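You operate a simulated robot arm through the tools that you are given. There is no shell and no other tool.

You run a simulated robot arm. Do the job below in one go: nothing can be reset, and whatever is moved stays where it is left.

TASK
Put things in order on the top of the mixing table. At the end: the orange roll stands where the yellow flag stood; the brown filter stands where the white jar stood; the yellow flag stands on top of the silver gauge; the white jar is on the grey plate; the grey clip from the top of the mixing table stands where the orange roll stood; whatever was shut is shut again. Leave all else as you found it, and nothing knocked over.

Only the result counts: the job must be done as asked and must still hold three seconds after the hand-in. Knocking over, shifting, dropping, spilling or breaking anything else fails it.

THE ROBOT
A 7-joint arm with a two-finger parallel gripper, fixed in place. Base frame: the origin is at the foot of the arm, x ahead of it, y to its left, z up; the work surface is at about z = 0. Units: m, rad, N and s.
With the tool pointing down near the work surface it reaches from about 0.22 to 0.58 m from the base axis. Its first joint turns from -1.152 to 1.152 rad. Payload 2.5 kg.
The tool frame sits at the grasp point between the pads (the TCP): z along the fingers, y along the line on which they close. The tips reach 0.023 m beyond it. Largest opening 0.094 m; finger width 0.038, thickness 0.01; the body of the gripper, 0.054 by 0.096 m, starts 0.039 m behind the TCP.
Orientation is that of the tool frame in the base frame, as [roll, pitch, yaw] about the fixed x, y, z axes, in that order (R = Rz(yaw) Ry(pitch) Rx(roll)). With the fingers straight down and closing along the base's y, the tool's x points along the base's -x, its y along +y and its z along -z.

THE INTERFACE
- The arm moves only by the tool apply_moves. Its argument "steps" is one flat list of numbers, 7 for each row, row after row: the shift along the tool's x, y, z in m, then the turn, a rotation vector about the tool's x, y, z in rad, then the gripper command, from -1 (shut) to 1 (fully open), values between in proportion. In form: [tx, ty, tz, ax, ay, az, jaw, tx, ty, tz, ax, ay, az, jaw, ...]. A call has 1 to 20 rows; each row is the pose to reach, as a shift and turn from the pose commanded when the call began, along the tool's axes at that moment. Rows are played at 5 a second. More than 0.05 m and 0.15 rad between two rows, or a gripper value outside its range, and nothing of the call is played. A pose out of reach is approached as far as the arm can. The call stops where the force on the tool passes 40 N (or 10 N more than at its start, if that is more) or the arm is blocked; 0.2 s more then pass. The fingers move at their own pace (about 0.108 m/s each) and stop on an object; they squeeze with about 25 N. The grip force told is the motor's: it shows also when the fingers shut on nothing. Time passes only in rows, and 0.2 s behind the last, so rows that repeat a pose let the fingers close. It gives the time, the measured TCP pose, the force on the tool (base axes), the opening and the grip force at its end, in the units of the frame above (readings bear some noise), with the torque about the TCP (base axes, N m) and any sound that the robot's microphone picked up.
- Cameras (640 x 400 px; columns grow to the right, rows downward): "scene" is fixed at [0.102, -0.3995, 0.5358]; the picture's right is [0.92, -0.39, 0.00], its down [-0.25, -0.58, -0.77] and it looks along [0.30, 0.71, -0.63] (base axes); focal length 328 px, centre (320, 200). "wrist" rides on the gripper at [0.086, 0.016, -0.075] in the tool frame; the picture's right is [-0.18, 0.98, 0.00], its down [-0.58, -0.11, -0.81] and it looks along [-0.79, -0.15, 0.59] (tool axes); focal length 243 px, centre (320, 200). There is no depth. A picture from a camera that has moved, and an enlarged one, comes with that camera's place and axes in the base frame and with its lens.
- get_image(camera): a new picture of that camera. It takes no simulated time.
- zoom(camera, box): a new picture of the part [left, top, right, bottom] of that camera's present view, enlarged. It takes no simulated time.
- hand_in(): hands the job in; it is judged then, once.

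Places have to be worked out from the pictures, the camera data and where the tool is seen. Open the gripper and draw the arm clear of the work before you hand the job in, unless the task says otherwise.

The tools are called as name(argument=value, ...) on one line, values as JSON. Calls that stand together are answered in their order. apply_moves: Moves the arm, as the interface text tells. Its arguments: {"type":"object","properties":{"steps":{"type":"array"}},"required":["steps"]} The other tools are called the same way: get_image (camera) takes a picture; zoom (camera, box) takes an enlarged picture of a part of a camera's view; hand_in () hands the job in.

At the start:

```text
time_s: 0.0
tool_pos: [0.4446, 0.0633, 0.2701]
tcp_rot: [-3.141, -0.001, -3.141]
force: [0.5, 0.7, 0.5]
wrist_torque: [-0.04, 0.04, -0.03]
opening: 0.094
finger_force: 0.0
```

scene: 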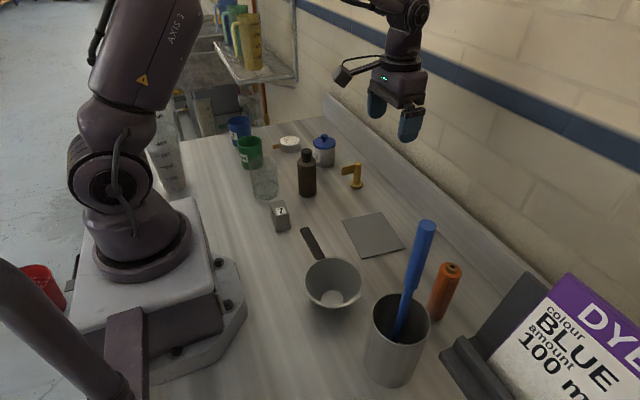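
wrist: 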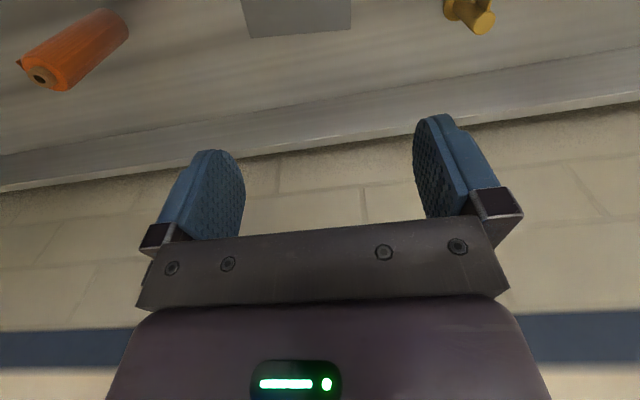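

I start with the scene: I see an orange roll, a yellow flag, a grey plate, a dark bottle, a small cube, cups and a jar with a blue lid. I zoom in to identify them.

zoom(camera="scene", box=[220, 100, 400, 212])

zoom(camera="scene", box=[260, 190, 500, 340])

zoom(camera="scene", box=[400, 240, 640, 400])

zoom(camera="scene", box=[140, 0, 320, 112])

```text
3.56 times, centred on (310, 156) of scene
camera zoom: at [0.102, -0.3995, 0.5358], right [0.92, -0.39, 0.0], down [-0.25, -0.58, -0.77], along [0.3, 0.71, -0.63], focal length 1168 px, centre (356, 356)
```

zoom: 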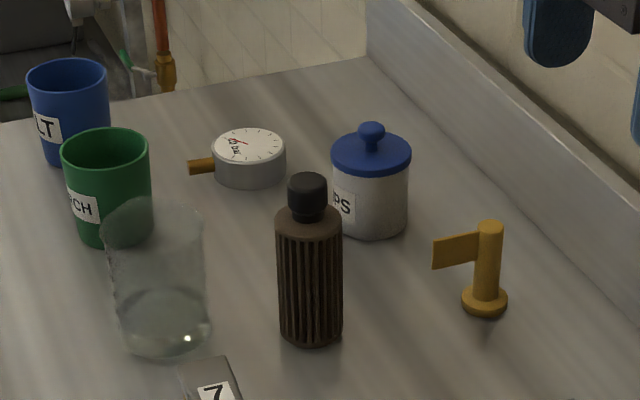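

```text
2.67 times, centred on (380, 265) of scene
camera zoom: at [0.102, -0.3995, 0.5358], right [0.92, -0.39, 0.0], down [-0.25, -0.58, -0.77], along [0.3, 0.71, -0.63], focal length 876 px, centre (160, 27)
```

zoom: 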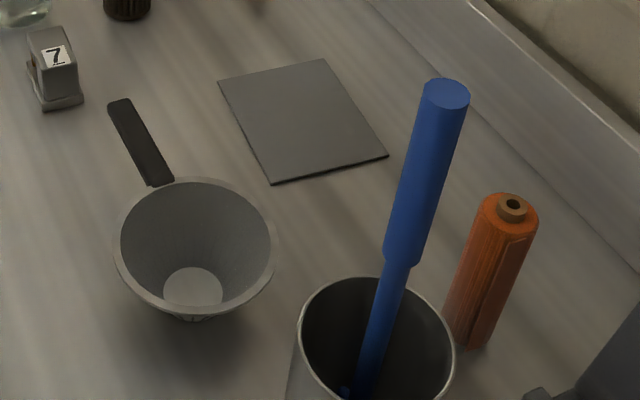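

```text
2.50 times, centred on (520, 320) of scene
camera zoom: at [0.102, -0.3995, 0.5358], right [0.92, -0.39, 0.0], down [-0.25, -0.58, -0.77], along [0.3, 0.71, -0.63], focal length 821 px, centre (-180, -100)
```

zoom: 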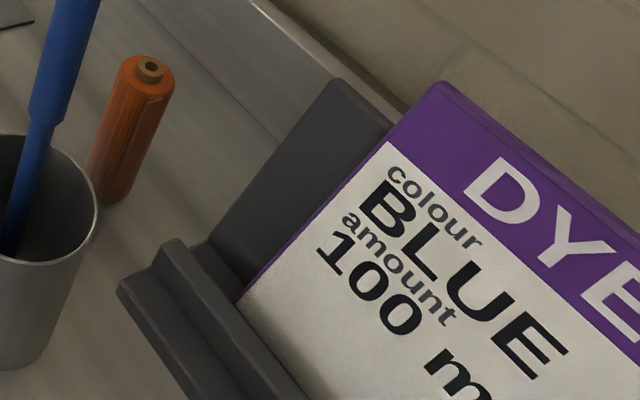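

```text
3.56 times, centred on (230, 56) of scene
camera zoom: at [0.102, -0.3995, 0.5358], right [0.92, -0.39, 0.0], down [-0.25, -0.58, -0.77], along [0.3, 0.71, -0.63], focal length 1168 px, centre (640, 712)
```

zoom: 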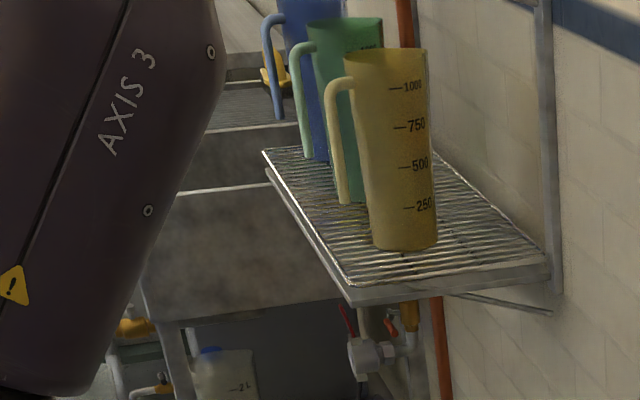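

The dark brown ribbed cylinder is likely the filter, the blue-lidded pot the white jar, the dial the gauge and the small grey block marked "7" probably the clip. I swing the arm up and left to view the far objects with the wrist camera.

apply_moves(steps=[0.0181, 0.0296, -0.00625, 0, 0, -0.094, 1, 0.0362, 0.0592, -0.0125, 0, 0, -0.188, 1, 0.0542, 0.0888, -0.01875, 0, 0, -0.281, 1, 0.0723, 0.1184, -0.025, 0, 0, -0.375, 1, 0.0904, 0.148, -0.03125, 0, 0, -0.469, 1, 0.1085, 0.1775, -0.0375, 0, 0, -0.5625, 1, 0.1265, 0.2071, -0.04375, 0, 0, -0.656, 1, 0.1446, 0.2367, -0.05, 0, 0, -0.75, 1])

get_image(camera="wrist")

get_image(camera="scene")

```text
time_s: 1.8
tool_pos: [0.2997, 0.3018, 0.3219]
tcp_rot: [3.141, -0.001, -2.393]
force: [-0.4, -0.3, 0.1]
wrist_torque: [0.01, 0.01, -0.01]
opening: 0.094
finger_force: 0.0
```

```text
taken
camera wrist: at [0.2245, 0.2549, 0.3953], right [-0.54, 0.84, 0.0], down [0.5, 0.32, 0.81], along [0.68, 0.43, -0.59], focal length 243 px, centre (320, 200)
```

wrist: 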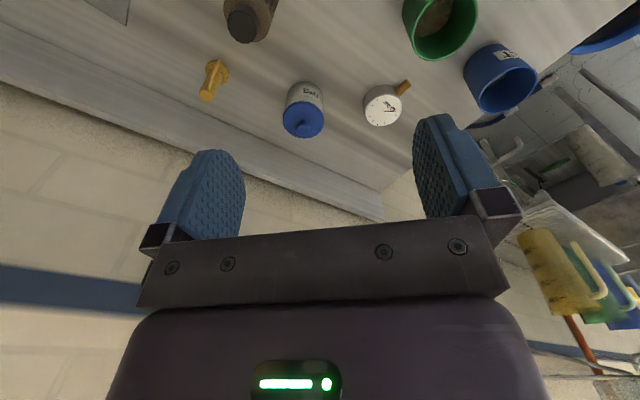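

```text
taken
```

scene: 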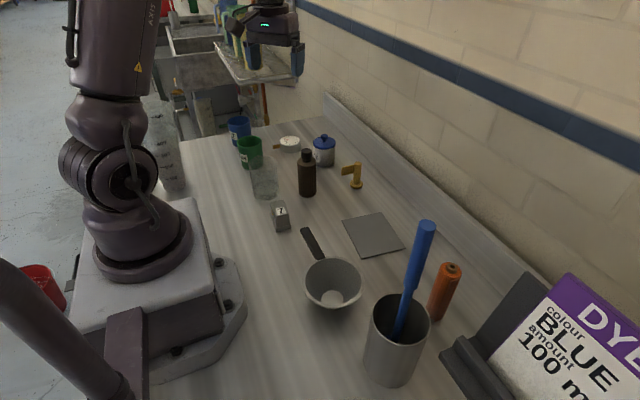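

The wrist view shows jar, flag, gauge, filter and the coloured cups. I zoom in for accurate positions.

zoom(camera="wrist", box=[160, 0, 352, 120])

zoom(camera="wrist", box=[340, 0, 532, 120])

zoom(camera="scene", box=[260, 120, 340, 170])

zoom(camera="scene", box=[240, 190, 320, 240])

```text
3.33 times, centred on (256, 60) of wrist
camera zoom: at [0.2245, 0.2549, 0.3953], right [-0.54, 0.84, 0.0], down [0.5, 0.32, 0.81], along [0.68, 0.43, -0.59], focal length 809 px, centre (533, 667)
```

zoom: 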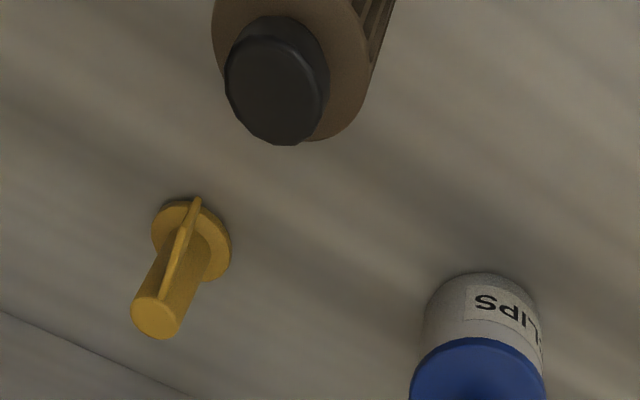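

```text
3.33 times, centred on (436, 60) of wrist
camera zoom: at [0.2245, 0.2549, 0.3953], right [-0.54, 0.84, 0.0], down [0.5, 0.32, 0.81], along [0.68, 0.43, -0.59], focal length 809 px, centre (-67, 667)
```

zoom: 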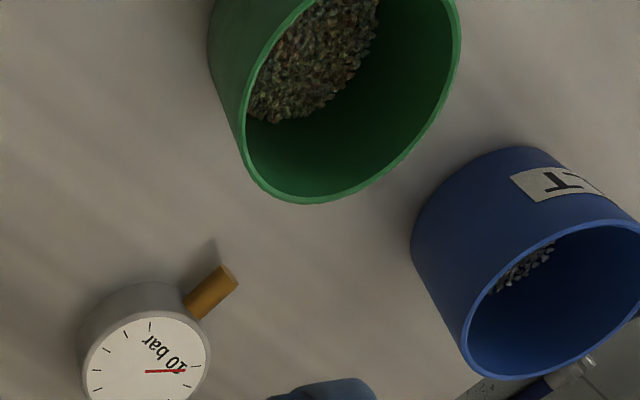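

```text
8.00 times, centred on (300, 145) of scene
camera zoom: at [0.102, -0.3995, 0.5358], right [0.92, -0.39, 0.0], down [-0.25, -0.58, -0.77], along [0.3, 0.71, -0.63], focal length 2628 px, centre (480, 640)
```

zoom: 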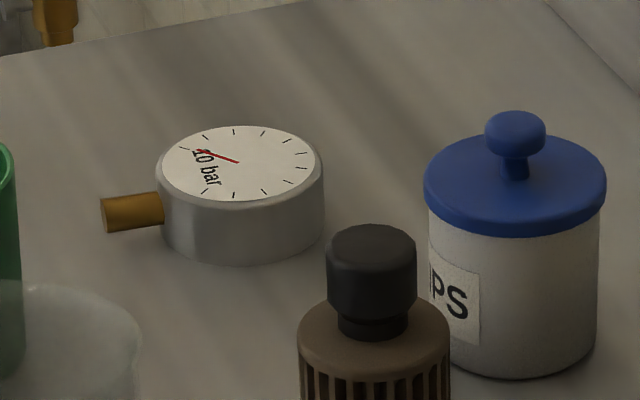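

```text
8.00 times, centred on (280, 215) of scene
camera zoom: at [0.102, -0.3995, 0.5358], right [0.92, -0.39, 0.0], down [-0.25, -0.58, -0.77], along [0.3, 0.71, -0.63], focal length 2628 px, centre (640, 80)
```

zoom: 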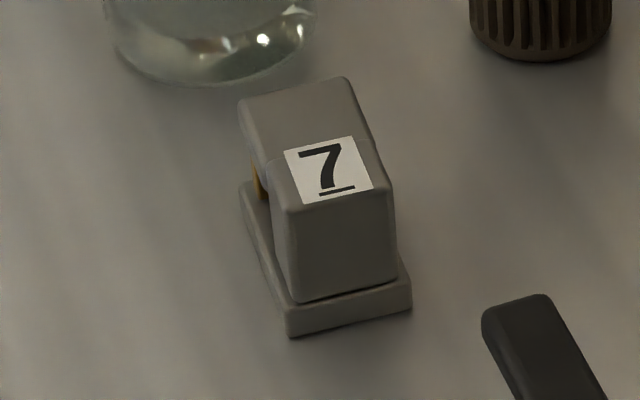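

Estimates so far: flag ≈ (0.471, 0.221), 0.07 tall; jar ≈ (0.440, 0.365), lid wider than the body and knob top ≈ 0.089; gauge ≈ (0.372, 0.475), top ≈ 0.03; filter ≈ (0.34, 0.247). The gauge is at r ≈ 0.60, so I test whether the straight-down tool can reach above it, staying high.

apply_moves(steps=[-0.0212, 0.0097, 0.0202, 0, 0, -0.02, 1, -0.0425, 0.0193, 0.0405, 0, 0, -0.04, 1, -0.0637, 0.029, 0.0607, 0, 0, -0.06, 1, -0.0849, 0.0387, 0.081, 0, 0, -0.08, 1, -0.1061, 0.0483, 0.1012, 0, 0, -0.1, 1, -0.1274, 0.058, 0.1214, 0, 0, -0.12, 1, -0.1486, 0.0676, 0.1417, 0, 0, -0.14, 1, -0.1698, 0.0773, 0.1619, 0, 0, -0.157, 1, -0.1698, 0.0773, 0.1619, 0, 0, -0.157, 1])

get_image(camera="scene")

get_image(camera="wrist")

```text
time_s: 3.8
tool_pos: [0.3706, 0.4744, 0.159]
tcp_rot: [-3.141, -0.002, -2.235]
force: [0.4, -0.1, 0.3]
wrist_torque: [0.02, -0.01, 0.03]
opening: 0.0941
finger_force: 0.0
```

```text
taken
```

scene: 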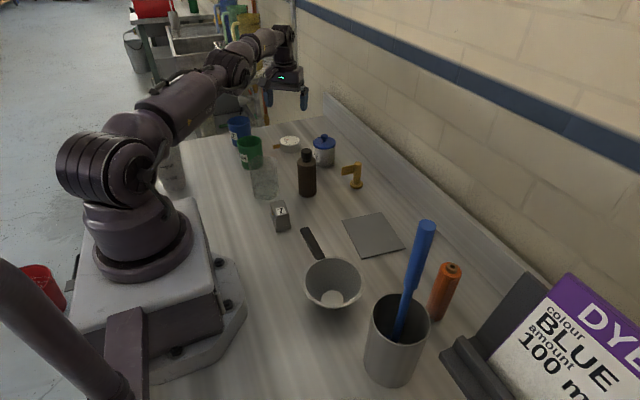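

```text
taken
camera wrist: at [0.3041, 0.4165, 0.232], right [-0.66, 0.75, 0.0], down [0.44, 0.39, 0.81], along [0.6, 0.53, -0.59], focal length 243 px, centre (320, 200)
```

wrist: 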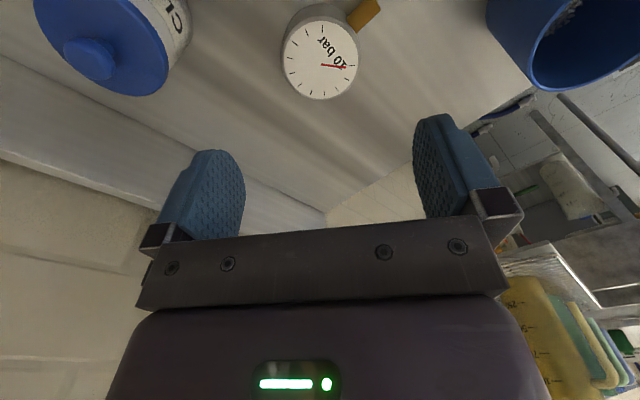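

The arm reaches this point at z=0.159. I zoom into the wrist view to refine the gauge and jar.

zoom(camera="wrist", box=[240, 0, 400, 100])

zoom(camera="wrist", box=[30, 0, 222, 120])

```text
4.00 times, centred on (320, 50) of wrist
camera zoom: at [0.3041, 0.4165, 0.232], right [-0.66, 0.75, 0.0], down [0.44, 0.39, 0.81], along [0.6, 0.53, -0.59], focal length 970 px, centre (320, 800)
```

zoom: 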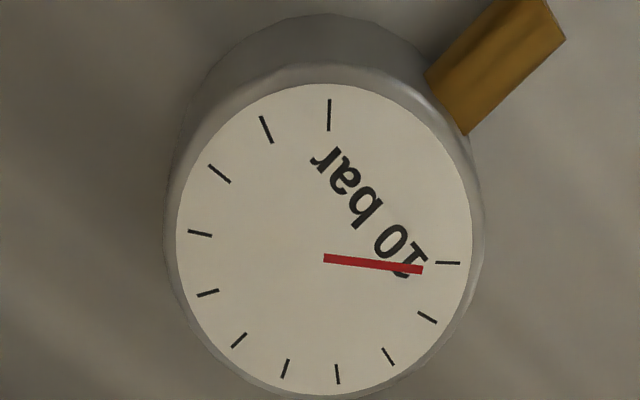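

```text
3.33 times, centred on (126, 60) of wrist
camera zoom: at [0.3041, 0.4165, 0.232], right [-0.66, 0.75, 0.0], down [0.44, 0.39, 0.81], along [0.6, 0.53, -0.59], focal length 809 px, centre (967, 667)
```

zoom: 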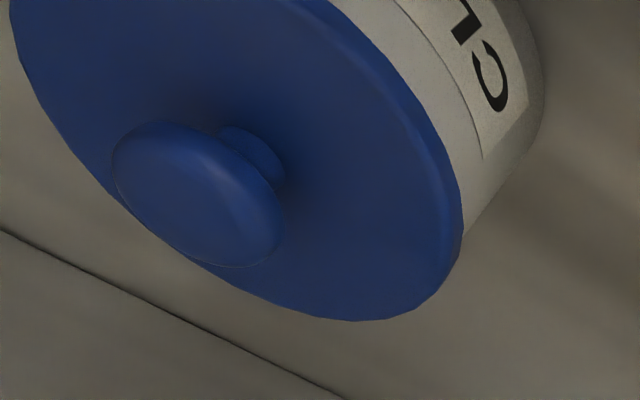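

Gauge centre refines to about (0.370, 0.476), top ≈ 0.03. I test a straight descent here to z ≈ 0.078 (tips well above the gauge) to see if the reach suffices for placing the flag.

apply_moves(steps=[0, 0, 0.02, 0, 0, 0, 1, 0, 0, 0.04, 0, 0, 0, 1, 0, 0, 0.06, 0, 0, 0, 1, 0, 0, 0.082, 0, 0, 0, 1, 0, 0, 0.082, 0, 0, 0, 1])

get_image(camera="scene")

```text
time_s: 5.0
tool_pos: [0.3699, 0.4693, 0.0766]
tcp_rot: [-3.14, 0.0, -2.236]
force: [0.0, 0.2, -0.5]
wrist_torque: [-0.01, 0.03, -0.01]
opening: 0.094
finger_force: 0.1
out of reach, approached as far as the arm can: row 3, 4, 5
```

```text
taken
```

scene: 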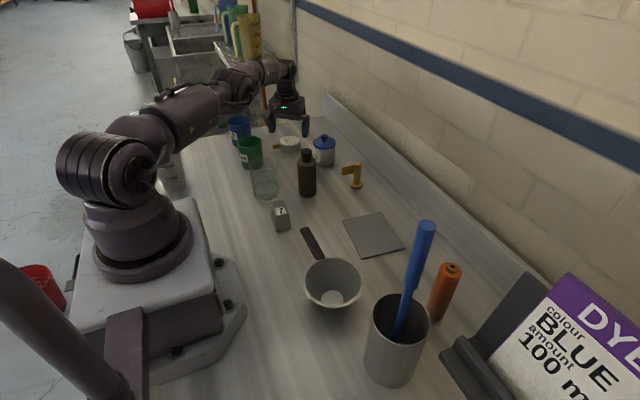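

At z≈0.077 the arm reaches r≈0.5975, only ~5 mm short of the gauge centre, so a vertical placing of the flag is feasible. The jar's lid overhangs its body, so I want a tilted grasp beneath the lid; I retreat up and test turning the tool half-round so the wrist camera stays on the upper side when tilted.

apply_moves(steps=[0, 0, -0.045, 0, 0, 0, 1, 0, 0, -0.09, 0, 0, 0, 1, 0.0309, -0.0115, -0.1143, 0, 0, 0, 1, 0.0618, -0.023, -0.1386, 0, 0, 0, 1, 0.0927, -0.0345, -0.1629, 0, 0, 0, 1, 0.1236, -0.046, -0.1872, 0, 0, 0, 1, 0.1545, -0.0575, -0.2115, 0, 0, 0, 1, 0.1854, -0.069, -0.2358, 0, 0, 0, 1, 0.2164, -0.0805, -0.26, 0, 0, 0, 1])

apply_moves(steps=[0, 0, 0, 0, 0, 0.15, 1, 0, 0, 0, 0, 0, 0.3, 1, 0, 0, 0, 0, 0, 0.45, 1, 0, 0, 0, 0, 0, 0.6, 1, 0, 0, 0, 0, 0, 0.75, 1, 0, 0, 0, 0, 0, 0.9, 1, 0, 0, 0, 0, 0, 1.05, 1, 0, 0, 0, 0, 0, 1.2, 1, 0, 0, 0, 0, 0, 1.35, 1, 0, 0, 0, 0, 0, 1.5, 1, 0, 0, 0, 0, 0, 1.65, 1, 0, 0, 0, 0, 0, 1.8, 1, 0, 0, 0, 0, 0, 1.95, 1, 0, 0, 0, 0, 0, 2.1, 1, 0, 0, 0, 0, 0, 2.25, 1, 0, 0, 0, 0, 0, 2.4, 1, 0, 0, 0, 0, 0, 2.55, 1, 0, 0, 0, 0, 0, 2.7, 1, 0, 0, 0, 0, 0, 2.85, 1, 0, 0, 0, 0, 0, 3.0, 1])

get_image(camera="scene")

get_image(camera="wrist")

```text
time_s: 7.0
tool_pos: [0.2982, 0.2475, 0.3378]
tcp_rot: [-3.141, -0.001, -2.235]
force: [0.5, 0.2, 0.3]
wrist_torque: [0.0, -0.04, -0.01]
opening: 0.0938
finger_force: 0.1
```

```text
time_s: 11.2
tool_pos: [0.2993, 0.2483, 0.3354]
tcp_rot: [3.141, 0.0, 1.046]
force: [0.0, -0.4, 0.1]
wrist_torque: [-0.01, -0.04, -0.01]
opening: 0.0939
finger_force: 0.0
```

```text
taken
```

scene: 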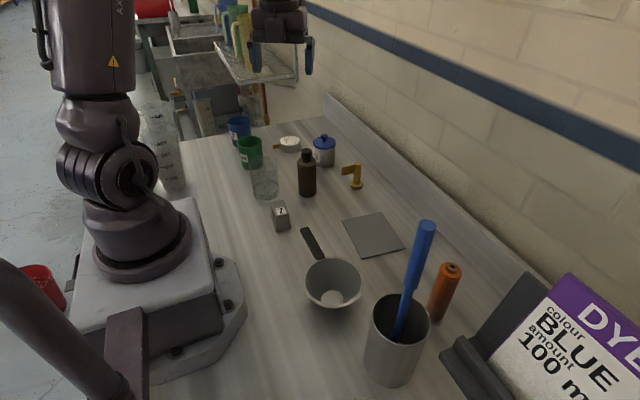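

```text
taken
camera wrist: at [0.3567, 0.3156, 0.4107], right [0.76, -0.65, 0.0], down [-0.39, -0.45, 0.81], along [-0.53, -0.61, -0.59], focal length 243 px, centre (320, 200)
```

wrist: 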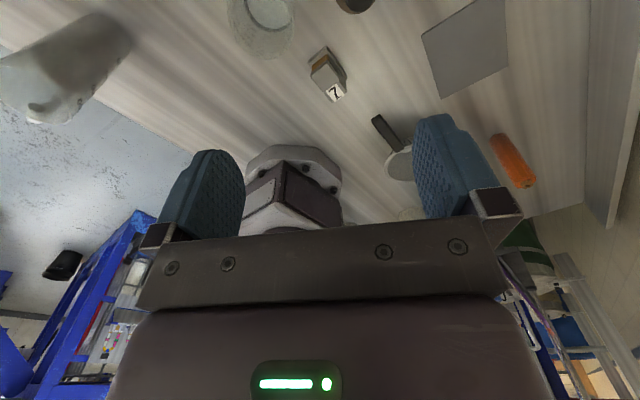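

The tool turned 3 rad freely. I turn it a further 0.70 rad so that the tool's x points at about 20° from base x, which gives a clear corridor to the jar.

apply_moves(steps=[0, 0, 0, 0, 0, 0.14, 1, 0, 0, 0, 0, 0, 0.28, 1, 0, 0, 0, 0, 0, 0.42, 1, 0, 0, 0, 0, 0, 0.56, 1, 0, 0, 0, 0, 0, 0.696, 1])

```text
time_s: 12.4
tool_pos: [0.3656, 0.2083, 0.3154]
tcp_rot: [-3.133, 0.002, 0.359]
force: [-0.1, -0.1, 0.1]
wrist_torque: [-0.03, 0.01, -0.01]
opening: 0.0938
finger_force: 0.0
out of reach, approached as far as the arm can: row 3, 4, 5
```

The wrist joint reaches its limit near a tool direction of 0.7 rad here, so I use a direction of ≈1.3 rad instead, passing between filter and flag. I turn back to that yaw.

apply_moves(steps=[0, 0, 0, 0, 0, -0.14, 1, 0, 0, 0, 0, 0, -0.28, 1, 0, 0, 0, 0, 0, -0.42, 1, 0, 0, 0, 0, 0, -0.56, 1, 0, 0, 0, 0, 0, -0.7, 1, 0, 0, 0, 0, 0, -0.84, 1, 0, 0, 0, 0, 0, -0.945, 1, 0, 0, 0, 0, 0, -0.945, 1])

```text
time_s: 14.2
tool_pos: [0.3637, 0.2092, 0.3163]
tcp_rot: [-3.141, 0.001, 1.299]
force: [0.2, 0.4, 0.1]
wrist_torque: [0.04, -0.01, -0.01]
opening: 0.0941
finger_force: 0.1
```

Now I tilt the tool by 0.75 rad and go to a viewing pose short of and above the jar, where the wrist camera looks nearly straight down on it.

apply_moves(steps=[0.0183, 0.0055, 0.026, 0, 0.125, 0, 1, 0.0366, 0.011, 0.0521, 0, 0.25, 0, 1, 0.055, 0.0165, 0.0782, 0, 0.375, 0, 1, 0.0733, 0.0219, 0.1042, 0, 0.5, 0, 1, 0.0916, 0.0274, 0.1303, 0, 0.625, 0, 1, 0.1099, 0.0329, 0.1563, 0, 0.75, 0, 1, 0.1099, 0.0329, 0.1563, 0, 0.75, 0, 1])

get_image(camera="wrist")

get_image(camera="scene")

```text
time_s: 15.8
tool_pos: [0.4239, 0.3049, 0.1599]
tcp_rot: [3.141, -0.749, 1.295]
force: [-0.7, -0.6, -0.5]
wrist_torque: [0.0, 0.01, -0.01]
opening: 0.0942
finger_force: 0.1
```

```text
taken
camera wrist: at [0.4433, 0.3129, 0.2726], right [0.91, -0.4, -0.13], down [-0.37, -0.91, 0.19], along [-0.19, -0.13, -0.97], focal length 243 px, centre (320, 200)
```

wrist: 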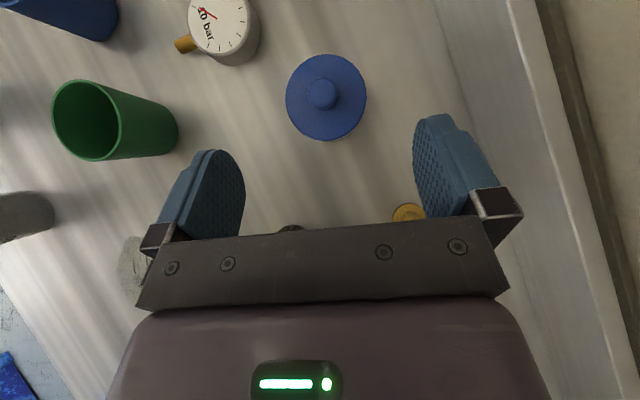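

```text
taken
```

scene: 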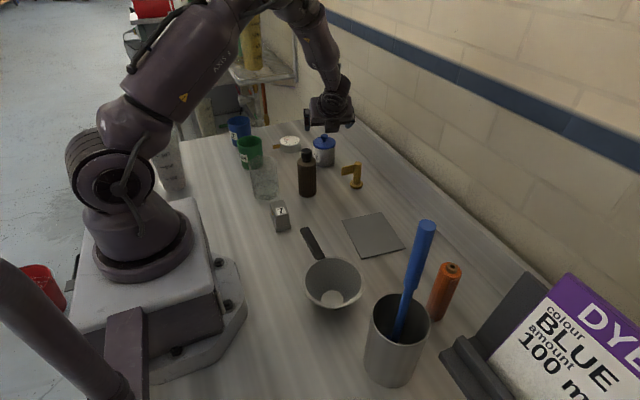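

From above, the jar's centre is at about (0.441, 0.360), aligned within 2 mm of the jaw's mid-plane. I move over it and lower partway with the jaws open, then check.

apply_moves(steps=[-0.006, 0.0008, 0.0354, 0, 0, 0, 1, -0.0119, 0.0015, 0.0708, 0, 0, 0, 1, -0.0269, 0.0015, 0.0869, 0, 0, 0, 1, -0.0269, 0.0015, 0.0869, 0, 0, 0, 1])

get_image(camera="wrist")

zoom(camera="scene", box=[240, 60, 400, 220])

```text
time_s: 16.8
tool_pos: [0.4367, 0.3423, 0.0781]
tcp_rot: [-3.14, -0.75, 1.297]
force: [-0.3, 0.2, -0.2]
wrist_torque: [0.0, -0.03, 0.06]
opening: 0.0939
finger_force: 0.1
```

```text
taken
camera wrist: at [0.4559, 0.3516, 0.1906], right [0.91, -0.4, -0.13], down [-0.37, -0.91, 0.19], along [-0.19, -0.13, -0.97], focal length 243 px, centre (320, 200)
```

wrist: 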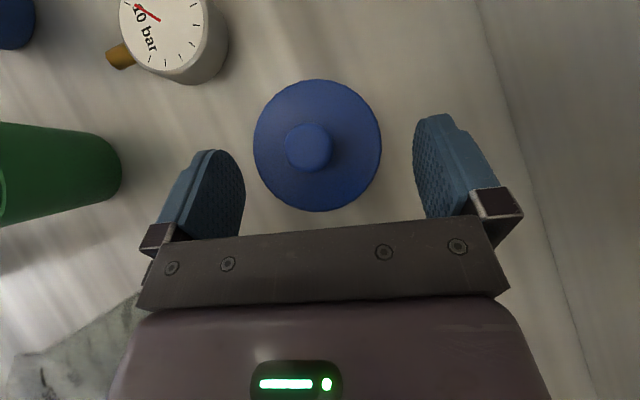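

```text
2.50 times, centred on (320, 140) of scene
camera zoom: at [0.102, -0.3995, 0.5358], right [0.92, -0.39, 0.0], down [-0.25, -0.58, -0.77], along [0.3, 0.71, -0.63], focal length 821 px, centre (320, 350)
```

zoom: 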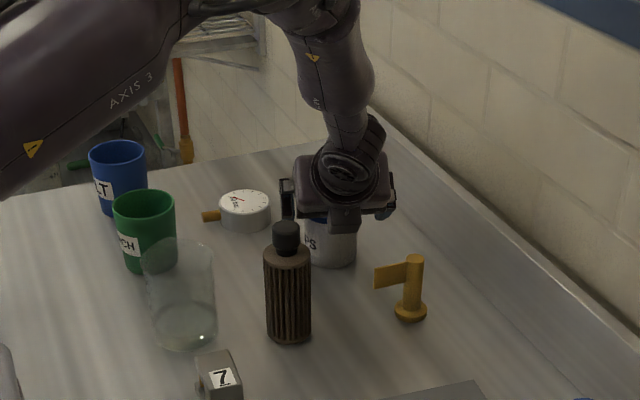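

The lid centre re-measures at (0.4413, 0.3606): 19 mm ahead of the TCP along the approach and centred laterally, as wanted. I descend to z≈0.034 so the fingers sit beside the body below the lid.

apply_moves(steps=[-0.01, 0, 0.0107, 0, 0, 0, 1, -0.02, 0, 0.0215, 0, 0, 0, 1, -0.03, 0, 0.0322, 0, 0, 0, 1, -0.03, 0, 0.0322, 0, 0, 0, 1])

get_image(camera="wrist")

zoom(camera="scene", box=[240, 60, 400, 220])

```text
time_s: 17.8
tool_pos: [0.437, 0.3447, 0.0336]
tcp_rot: [3.14, -0.75, 1.298]
force: [-0.2, 0.5, -0.1]
wrist_torque: [0.0, -0.02, 0.01]
opening: 0.094
finger_force: 0.1
```

```text
taken
camera wrist: at [0.4558, 0.3521, 0.1465], right [0.91, -0.4, -0.13], down [-0.37, -0.91, 0.19], along [-0.19, -0.13, -0.97], focal length 243 px, centre (320, 200)
```

wrist: 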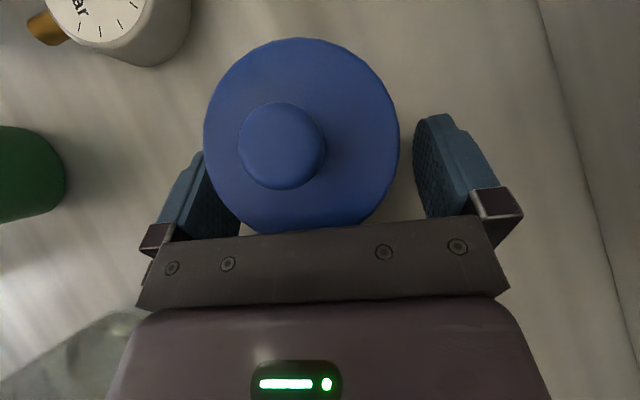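

```text
2.50 times, centred on (320, 140) of scene
camera zoom: at [0.102, -0.3995, 0.5358], right [0.92, -0.39, 0.0], down [-0.25, -0.58, -0.77], along [0.3, 0.71, -0.63], focal length 821 px, centre (320, 350)
```

zoom: 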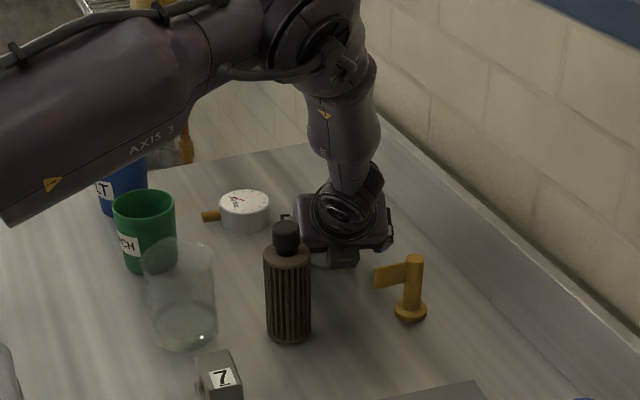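

No contact force, and the fingers straddle the body beneath the lid. I close the jaws.

apply_moves(steps=[0, 0, 0, 0, 0, 0, 0.4, 0, 0, 0, 0, 0, 0, 0.2, 0, 0, 0, 0, 0, 0, -1, 0, 0, 0, 0, 0, 0, -1, 0, 0, 0, 0, 0, 0, -1])

get_image(camera="wrist")

```text
time_s: 19.0
tool_pos: [0.4361, 0.3437, 0.0347]
tcp_rot: [-3.141, -0.751, 1.296]
force: [0.3, -0.9, 0.0]
wrist_torque: [0.02, 0.03, -0.02]
opening: 0.0612
finger_force: 25.0
```

```text
taken
camera wrist: at [0.4558, 0.352, 0.1466], right [0.91, -0.4, -0.13], down [-0.37, -0.91, 0.19], along [-0.19, -0.13, -0.97], focal length 243 px, centre (320, 200)
```

wrist: 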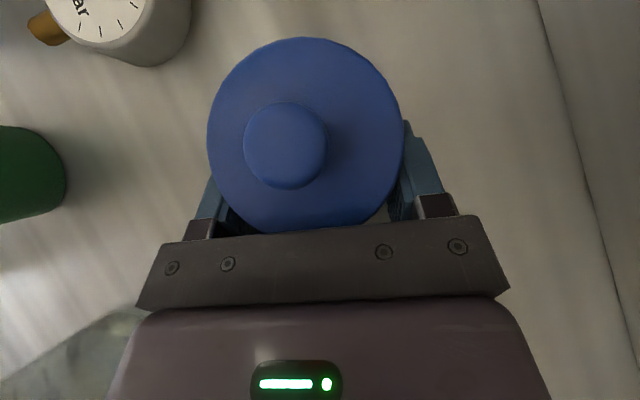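

The jaws stopped at 0.061 m, the body's diameter, so they hold the body and not the lid. I lift gently straight up.

apply_moves(steps=[0.0068, 0, -0.0073, 0, 0, 0, -1, 0.0136, 0, -0.0146, 0, 0, 0, -1, 0.0272, 0, -0.0293, 0, 0, 0, -1, 0.0409, 0, -0.0439, 0, 0, 0, -1, 0.0545, 0, -0.0586, 0, 0, 0, -1, 0.0681, 0, -0.0732, 0, 0, 0, -1, 0.0817, 0, -0.0879, 0, 0, 0, -1, 0.0953, 0, -0.1025, 0, 0, 0, -1, 0.1089, 0, -0.1172, 0, 0, 0, -1, 0.1158, 0, -0.1245, 0, 0, 0, -1, 0.1158, 0, -0.1245, 0, 0, 0, -1])

get_image(camera="wrist")

zoom(camera="scene", box=[240, 40, 480, 190])

```text
time_s: 21.4
tool_pos: [0.4367, 0.3439, 0.2034]
tcp_rot: [3.139, -0.75, 1.296]
force: [0.5, 0.3, -1.2]
wrist_torque: [-0.04, 0.01, -0.01]
opening: 0.0611
finger_force: 25.0
```

```text
taken
camera wrist: at [0.4558, 0.3518, 0.3165], right [0.91, -0.4, -0.13], down [-0.37, -0.91, 0.19], along [-0.19, -0.13, -0.97], focal length 243 px, centre (320, 200)
```

wrist: 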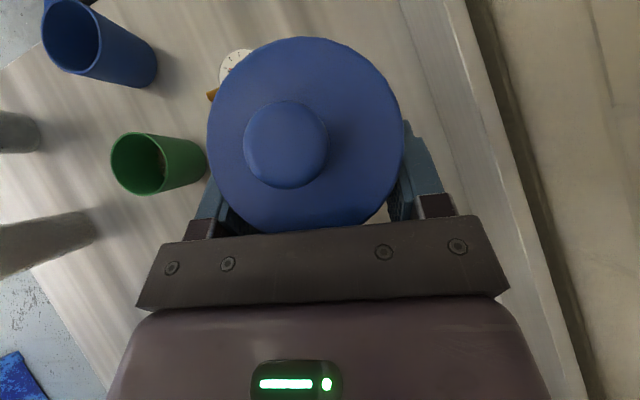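

```text
2.67 times, centred on (360, 115) of scene
camera zoom: at [0.102, -0.3995, 0.5358], right [0.92, -0.39, 0.0], down [-0.25, -0.58, -0.77], along [0.3, 0.71, -0.63], focal length 876 px, centre (213, 427)
```

zoom: 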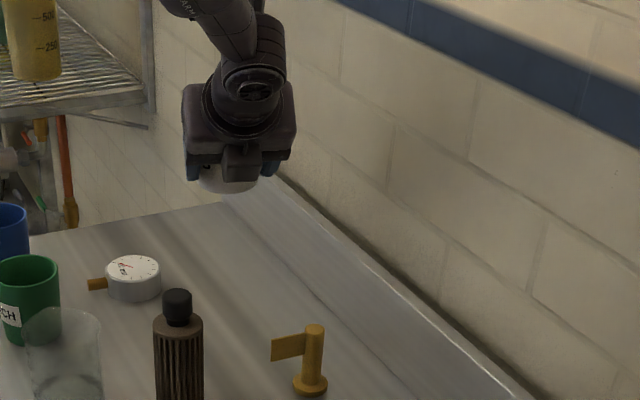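

The jar is lifted with its lid on. I carry it at height over to above the grey plate (centre ≈ (0.419, 0.043)), turning the approach direction to ≈0.45 rad to keep away from the steel cup and its stick.

apply_moves(steps=[-0.0259, 0.0057, -0.0221, -0.0641, 0, 0.0689, -1, -0.0518, 0.0114, -0.0442, -0.1282, 0, 0.1378, -1, -0.0777, 0.0172, -0.0663, -0.1922, 0, 0.2068, -1, -0.1036, 0.0229, -0.0884, -0.2563, 0, 0.2757, -1, -0.1295, 0.0286, -0.1104, -0.3204, 0, 0.3446, -1, -0.1554, 0.0343, -0.1325, -0.3845, 0, 0.4135, -1, -0.1813, 0.0401, -0.1546, -0.4485, 0, 0.4825, -1, -0.2072, 0.0458, -0.1767, -0.5126, 0, 0.5514, -1, -0.2331, 0.0515, -0.1988, -0.5767, 0, 0.6203, -1, -0.2331, 0.0515, -0.1988, -0.5767, 0, 0.6203, -1])

get_image(camera="wrist")

get_image(camera="scene")

```text
time_s: 23.6
tool_pos: [0.4038, 0.0341, 0.1899]
tcp_rot: [-3.14, -0.75, 0.447]
force: [-0.1, -0.4, -0.5]
wrist_torque: [0.0, 0.03, 0.02]
opening: 0.0613
finger_force: 25.2
```

```text
taken
camera wrist: at [0.4222, 0.0247, 0.303], right [0.31, -0.94, -0.13], down [-0.93, -0.33, 0.19], along [-0.22, 0.06, -0.97], focal length 243 px, centre (320, 200)
```

wrist: 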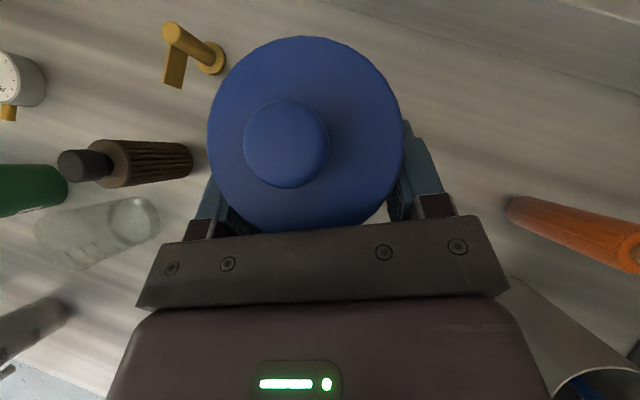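

```text
taken
```

scene: 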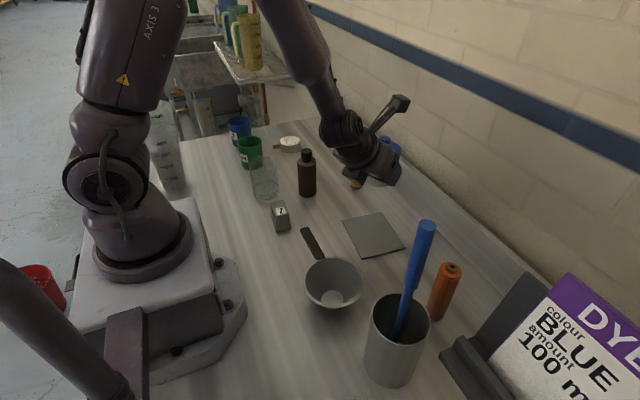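

The jar hides the plate in the wrist view, but the bases of the flag, filter and roll show well; I zoom on them, and on the plate in the scene view, for accurate positions.

zoom(camera="wrist", box=[40, 10, 232, 130])

zoom(camera="wrist", box=[40, 120, 232, 240])

zoom(camera="wrist", box=[448, 160, 640, 280])

zoom(camera="scene", box=[320, 140, 440, 270])

```text
3.33 times, centred on (136, 70) of wrist
camera zoom: at [0.4222, 0.0247, 0.303], right [0.31, -0.94, -0.13], down [-0.93, -0.33, 0.19], along [-0.22, 0.06, -0.97], focal length 809 px, centre (933, 633)
```

zoom: 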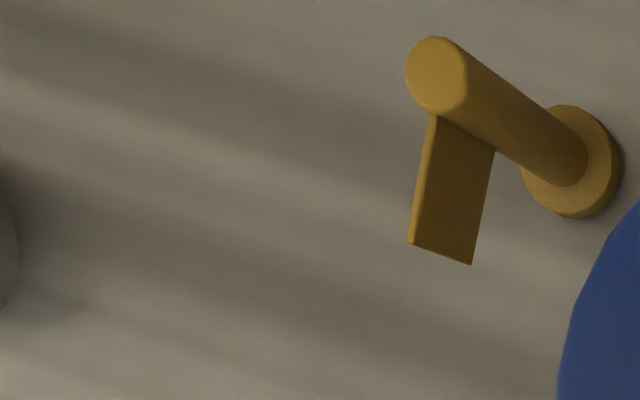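

```text
3.33 times, centred on (136, 180) of wrist
camera zoom: at [0.4222, 0.0247, 0.303], right [0.31, -0.94, -0.13], down [-0.93, -0.33, 0.19], along [-0.22, 0.06, -0.97], focal length 809 px, centre (933, 267)
```

zoom: 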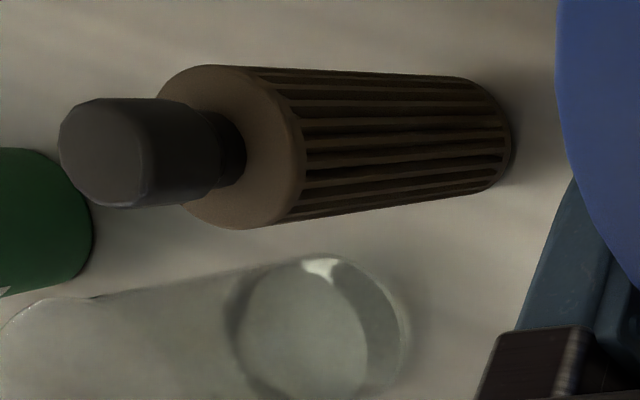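

```text
3.33 times, centred on (544, 220) of wrist
camera zoom: at [0.4222, 0.0247, 0.303], right [0.31, -0.94, -0.13], down [-0.93, -0.33, 0.19], along [-0.22, 0.06, -0.97], focal length 809 px, centre (-427, 133)
```

zoom: 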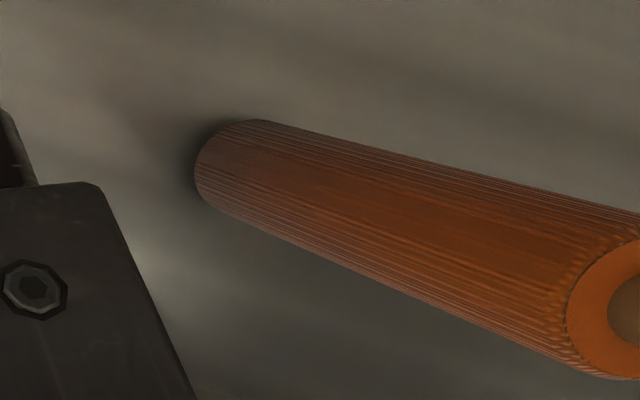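

```text
3.08 times, centred on (380, 205) of scene
camera zoom: at [0.102, -0.3995, 0.5358], right [0.92, -0.39, 0.0], down [-0.25, -0.58, -0.77], along [0.3, 0.71, -0.63], focal length 1011 px, centre (135, 185)
```

zoom: 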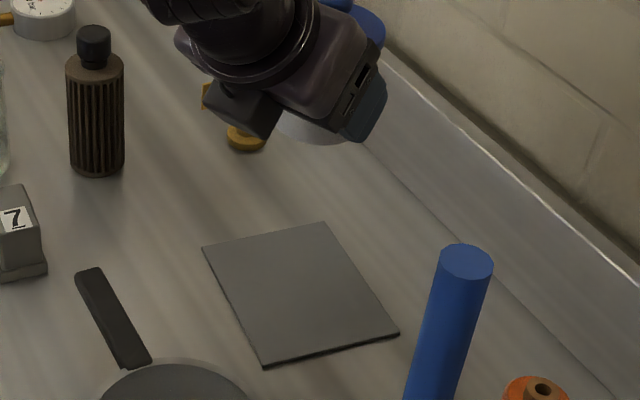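

Refined: flag ≈ (0.473, 0.218), filter ≈ (0.339, 0.239), roll ≈ (0.420, −0.182), plate centre ≈ (0.4185, 0.042); the held jar is at ≈ (0.421, 0.0415), i.e. over the plate's middle. I lower it to just above the plate.

apply_moves(steps=[-0.0136, 0, 0.0146, 0, 0, 0, -1, -0.0273, 0, 0.0293, 0, 0, 0, -1, -0.0409, 0, 0.0439, 0, 0, 0, -1, -0.0545, 0, 0.0585, 0, 0, 0, -1, -0.0682, 0, 0.0732, 0, 0, 0, -1, -0.0818, 0, 0.0878, 0, 0, 0, -1, -0.0927, 0, 0.0995, 0, 0, 0, -1, -0.0981, 0, 0.1054, 0, 0, 0, -1, -0.0981, 0, 0.1054, 0, 0, 0, -1])

zoom(camera="scene", box=[300, 140, 460, 300])

get_image(camera="wrist")

```text
time_s: 25.6
tool_pos: [0.4044, 0.0353, 0.0449]
tcp_rot: [-3.141, -0.751, 0.449]
force: [0.1, 0.3, -0.8]
wrist_torque: [0.0, 0.02, 0.04]
opening: 0.0608
finger_force: 24.2
```

```text
2.50 times, centred on (380, 220) of scene
camera zoom: at [0.102, -0.3995, 0.5358], right [0.92, -0.39, 0.0], down [-0.25, -0.58, -0.77], along [0.3, 0.71, -0.63], focal length 821 px, centre (170, 150)
```

zoom: 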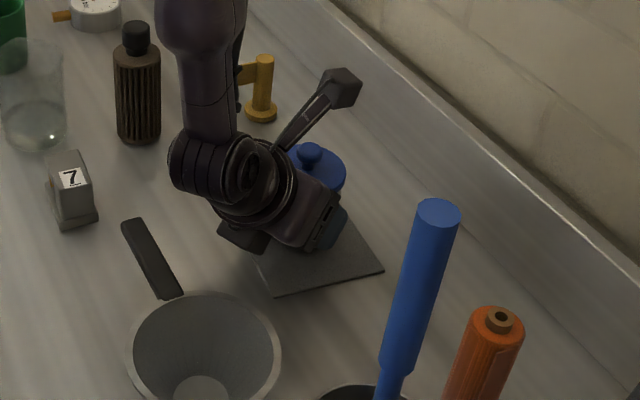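

```text
taken
camera wrist: at [0.4225, 0.026, 0.159], right [0.31, -0.94, -0.13], down [-0.93, -0.33, 0.19], along [-0.22, 0.06, -0.97], focal length 243 px, centre (320, 200)
```

wrist: 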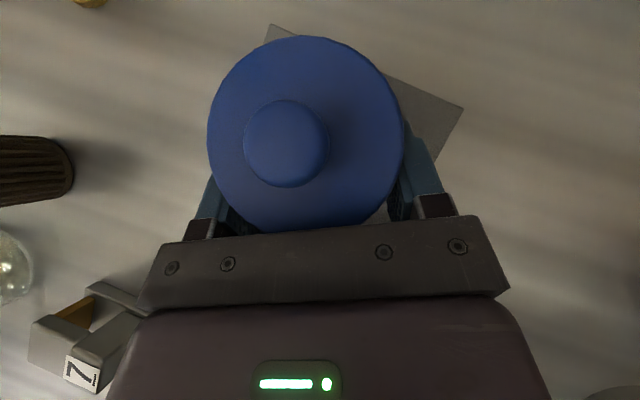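

The plate's far corners show at (0.477, 0.096) and (0.466, −0.026), so its centre is ≈ (0.420, 0.040) and the jar is centred on it. I lower the last millimetres, watching the force.

apply_moves(steps=[-0.0017, 0, 0.0018, 0, 0, 0, -1, -0.0034, 0, 0.0037, 0, 0, 0, -1, -0.0034, 0, 0.0037, 0, 0, 0, -1])

```text
time_s: 26.4
tool_pos: [0.4046, 0.0338, 0.0408]
tcp_rot: [-3.14, -0.75, 0.448]
force: [-0.5, 0.1, -1.6]
wrist_torque: [-0.03, 0.04, 0.0]
opening: 0.0611
finger_force: 25.1
```

apply_moves(steps=[-0.0007, 0, 0.0007, 0, 0, 0, -1, -0.0014, 0, 0.0015, 0, 0, 0, -1, -0.0014, 0, 0.0015, 0, 0, 0, -1])

```text
time_s: 27.2
tool_pos: [0.4057, 0.0354, 0.0396]
tcp_rot: [-3.141, -0.751, 0.448]
force: [-0.2, 0.7, -0.6]
wrist_torque: [-0.02, -0.04, 0.0]
opening: 0.0608
finger_force: 25.0
```

Still no clear contact (force noise ≈1 N). I go down another millimetre and a half in small steps.

apply_moves(steps=[-0.0005, 0, 0.0005, 0, 0, 0, -1, -0.001, 0, 0.0011, 0, 0, 0, -1, -0.001, 0, 0.0011, 0, 0, 0, -1])

zoom(camera="scene", box=[340, 180, 420, 260])

```text
time_s: 28.0
tool_pos: [0.4044, 0.0343, 0.0387]
tcp_rot: [-3.141, -0.751, 0.448]
force: [-0.6, 0.5, 3.2]
wrist_torque: [-0.01, -0.01, -0.04]
opening: 0.0611
finger_force: 25.1
```

```text
5.00 times, centred on (380, 220) of scene
camera zoom: at [0.102, -0.3995, 0.5358], right [0.92, -0.39, 0.0], down [-0.25, -0.58, -0.77], along [0.3, 0.71, -0.63], focal length 1643 px, centre (20, 100)
```

zoom: 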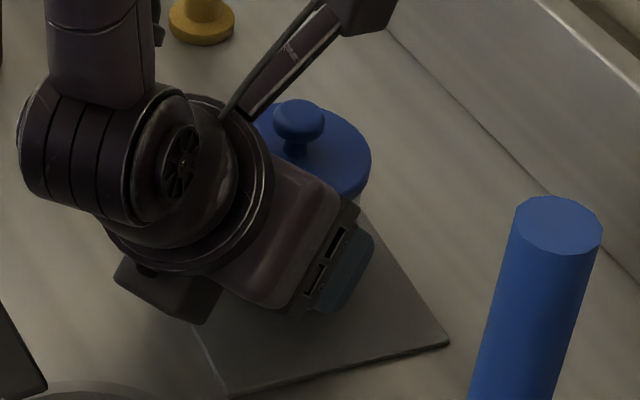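

The force rose to +3.2 N: the jar rests on the plate. I open the jaws, wait, and rise straight up.

apply_moves(steps=[0, 0, 0, 0, 0, 0, -0.2, 0, 0, 0, 0, 0, 0, 0.5, 0, 0, 0, 0, 0, 0, 1, 0, 0, 0, 0, 0, 0, 1, 0, 0, 0, 0, 0, 0, 1])

apply_moves(steps=[0.0068, 0, -0.0073, 0, 0, 0, 1, 0.0204, 0, -0.022, 0, 0, 0, 1, 0.0341, 0, -0.0366, 0, 0, 0, 1, 0.0545, 0, -0.0585, 0, 0, 0, 1, 0.0818, 0, -0.0878, 0, 0, 0, 1, 0.1091, 0, -0.1171, 0, 0, 0, 1, 0.1363, 0, -0.1463, 0, 0, 0, 1])

get_image(camera="wrist")

get_image(camera="scene")

```text
time_s: 29.2
tool_pos: [0.4055, 0.0331, 0.0387]
tcp_rot: [-3.141, -0.75, 0.448]
force: [-0.2, 0.4, -0.6]
wrist_torque: [0.0, 0.02, 0.03]
opening: 0.0942
finger_force: 0.1
```

```text
time_s: 30.8
tool_pos: [0.4036, 0.0369, 0.2374]
tcp_rot: [-3.141, -0.751, 0.45]
force: [-0.2, -1.0, 0.6]
wrist_torque: [-0.01, -0.01, 0.0]
opening: 0.0941
finger_force: 0.0
```

```text
taken
camera wrist: at [0.4216, 0.0271, 0.3499], right [0.3, -0.94, -0.13], down [-0.93, -0.32, 0.19], along [-0.22, 0.06, -0.97], focal length 243 px, centre (320, 200)
```

wrist: 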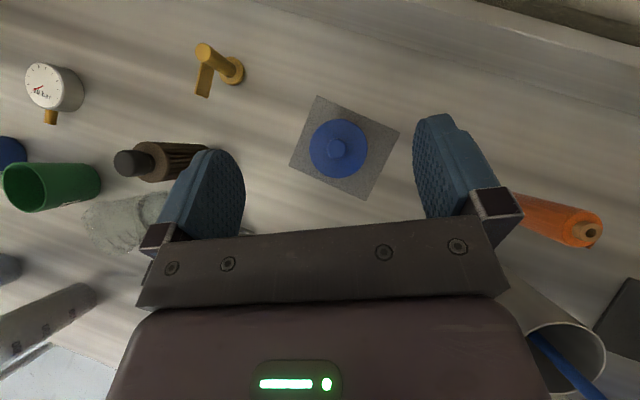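

```text
taken
```

scene: 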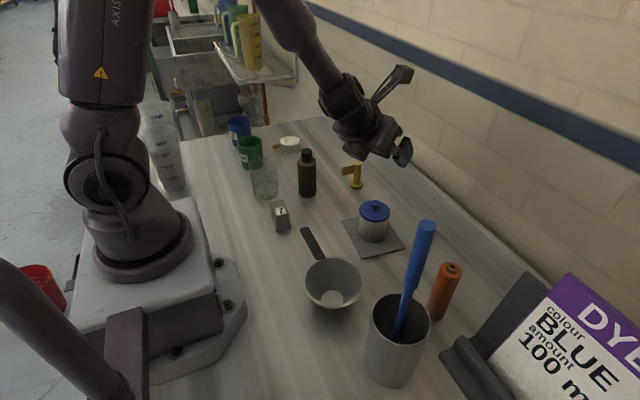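

The jar stands centred on the plate with its lid on. Next the filter: I move to a pose where the wrist camera looks down over filter and flag to fix their positions.

apply_moves(steps=[0.0021, -0.0273, 0.0013, 0.075, 0, -0.0805, 1, 0.0042, -0.0546, 0.0025, 0.15, 0, -0.161, 1, 0.0064, -0.0819, 0.0038, 0.2249, 0, -0.2414, 1, 0.0085, -0.1092, 0.005, 0.2999, 0, -0.3219, 1, 0.0106, -0.1365, 0.0063, 0.3749, 0, -0.4024, 1, 0.0106, -0.1365, 0.0063, 0.3749, 0, -0.4024, 1])

get_image(camera="wrist")

```text
time_s: 32.2
tool_pos: [0.3569, 0.1632, 0.2404]
tcp_rot: [-3.14, -0.75, 1.002]
force: [0.3, 0.1, 0.6]
wrist_torque: [0.0, 0.01, 0.0]
opening: 0.0939
finger_force: 0.1
```

```text
taken
camera wrist: at [0.3765, 0.166, 0.3534], right [0.76, -0.64, -0.13], down [-0.62, -0.76, 0.19], along [-0.22, -0.07, -0.97], focal length 243 px, centre (320, 200)
```

wrist: 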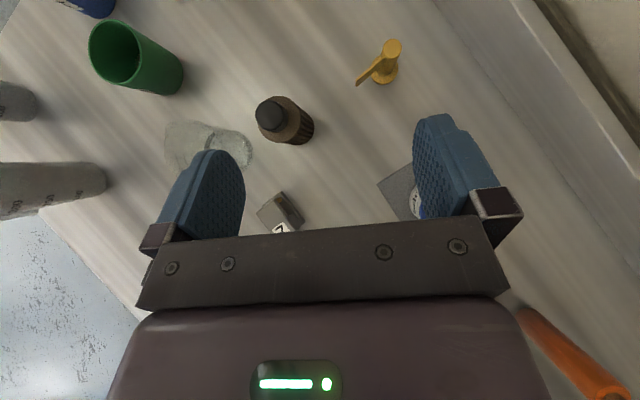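

I zoom into the wrist view on the filter and on the flag.

zoom(camera="wrist", box=[230, 70, 342, 170])

zoom(camera="wrist", box=[320, 10, 432, 110])

```text
4.00 times, centred on (286, 120) of wrist
camera zoom: at [0.3765, 0.166, 0.3534], right [0.76, -0.64, -0.13], down [-0.62, -0.76, 0.19], along [-0.22, -0.07, -0.97], focal length 970 px, centre (456, 520)
```

zoom: 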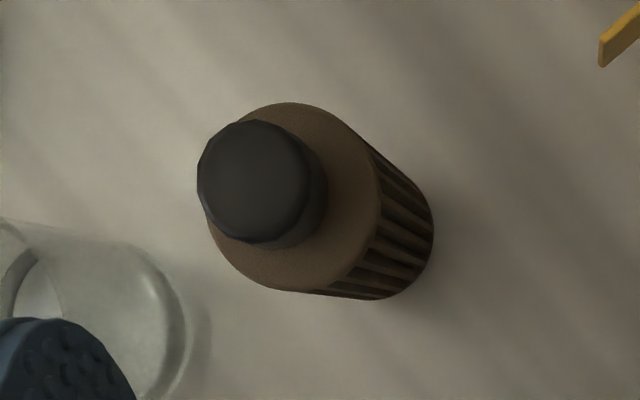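

```text
4.00 times, centred on (376, 60) of wrist
camera zoom: at [0.3765, 0.166, 0.3534], right [0.76, -0.64, -0.13], down [-0.62, -0.76, 0.19], along [-0.22, -0.07, -0.97], focal length 970 px, centre (96, 760)
```

zoom: 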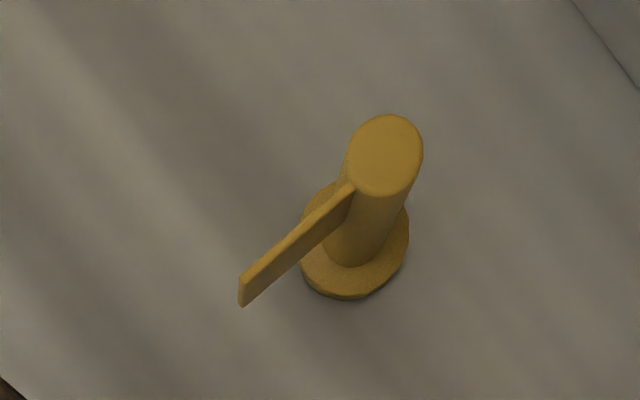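

Filter centre ≈ (0.341, 0.2385); flag pole ≈ (0.4745, 0.2197) with its panel pointing toward −x. I bring the tool back to vertical while rising.

apply_moves(steps=[0.0091, 0, -0.0098, 0, -0.125, 0, 1, 0.0182, 0, -0.0195, 0, -0.25, 0, 1, 0.0273, 0, -0.0293, 0, -0.375, 0, 1, 0.0363, 0, -0.039, 0, -0.5, 0, 1, 0.0454, 0, -0.0488, 0, -0.625, 0, 1, 0.0545, 0, -0.0585, 0, -0.75, 0, 1, 0.0545, 0, -0.0585, 0, -0.75, 0, 1])

```text
time_s: 33.8
tool_pos: [0.3553, 0.1625, 0.3216]
tcp_rot: [3.141, 0.003, 0.997]
force: [-0.9, -0.2, 0.1]
wrist_torque: [-0.02, 0.01, 0.02]
opening: 0.0939
finger_force: 0.0
```

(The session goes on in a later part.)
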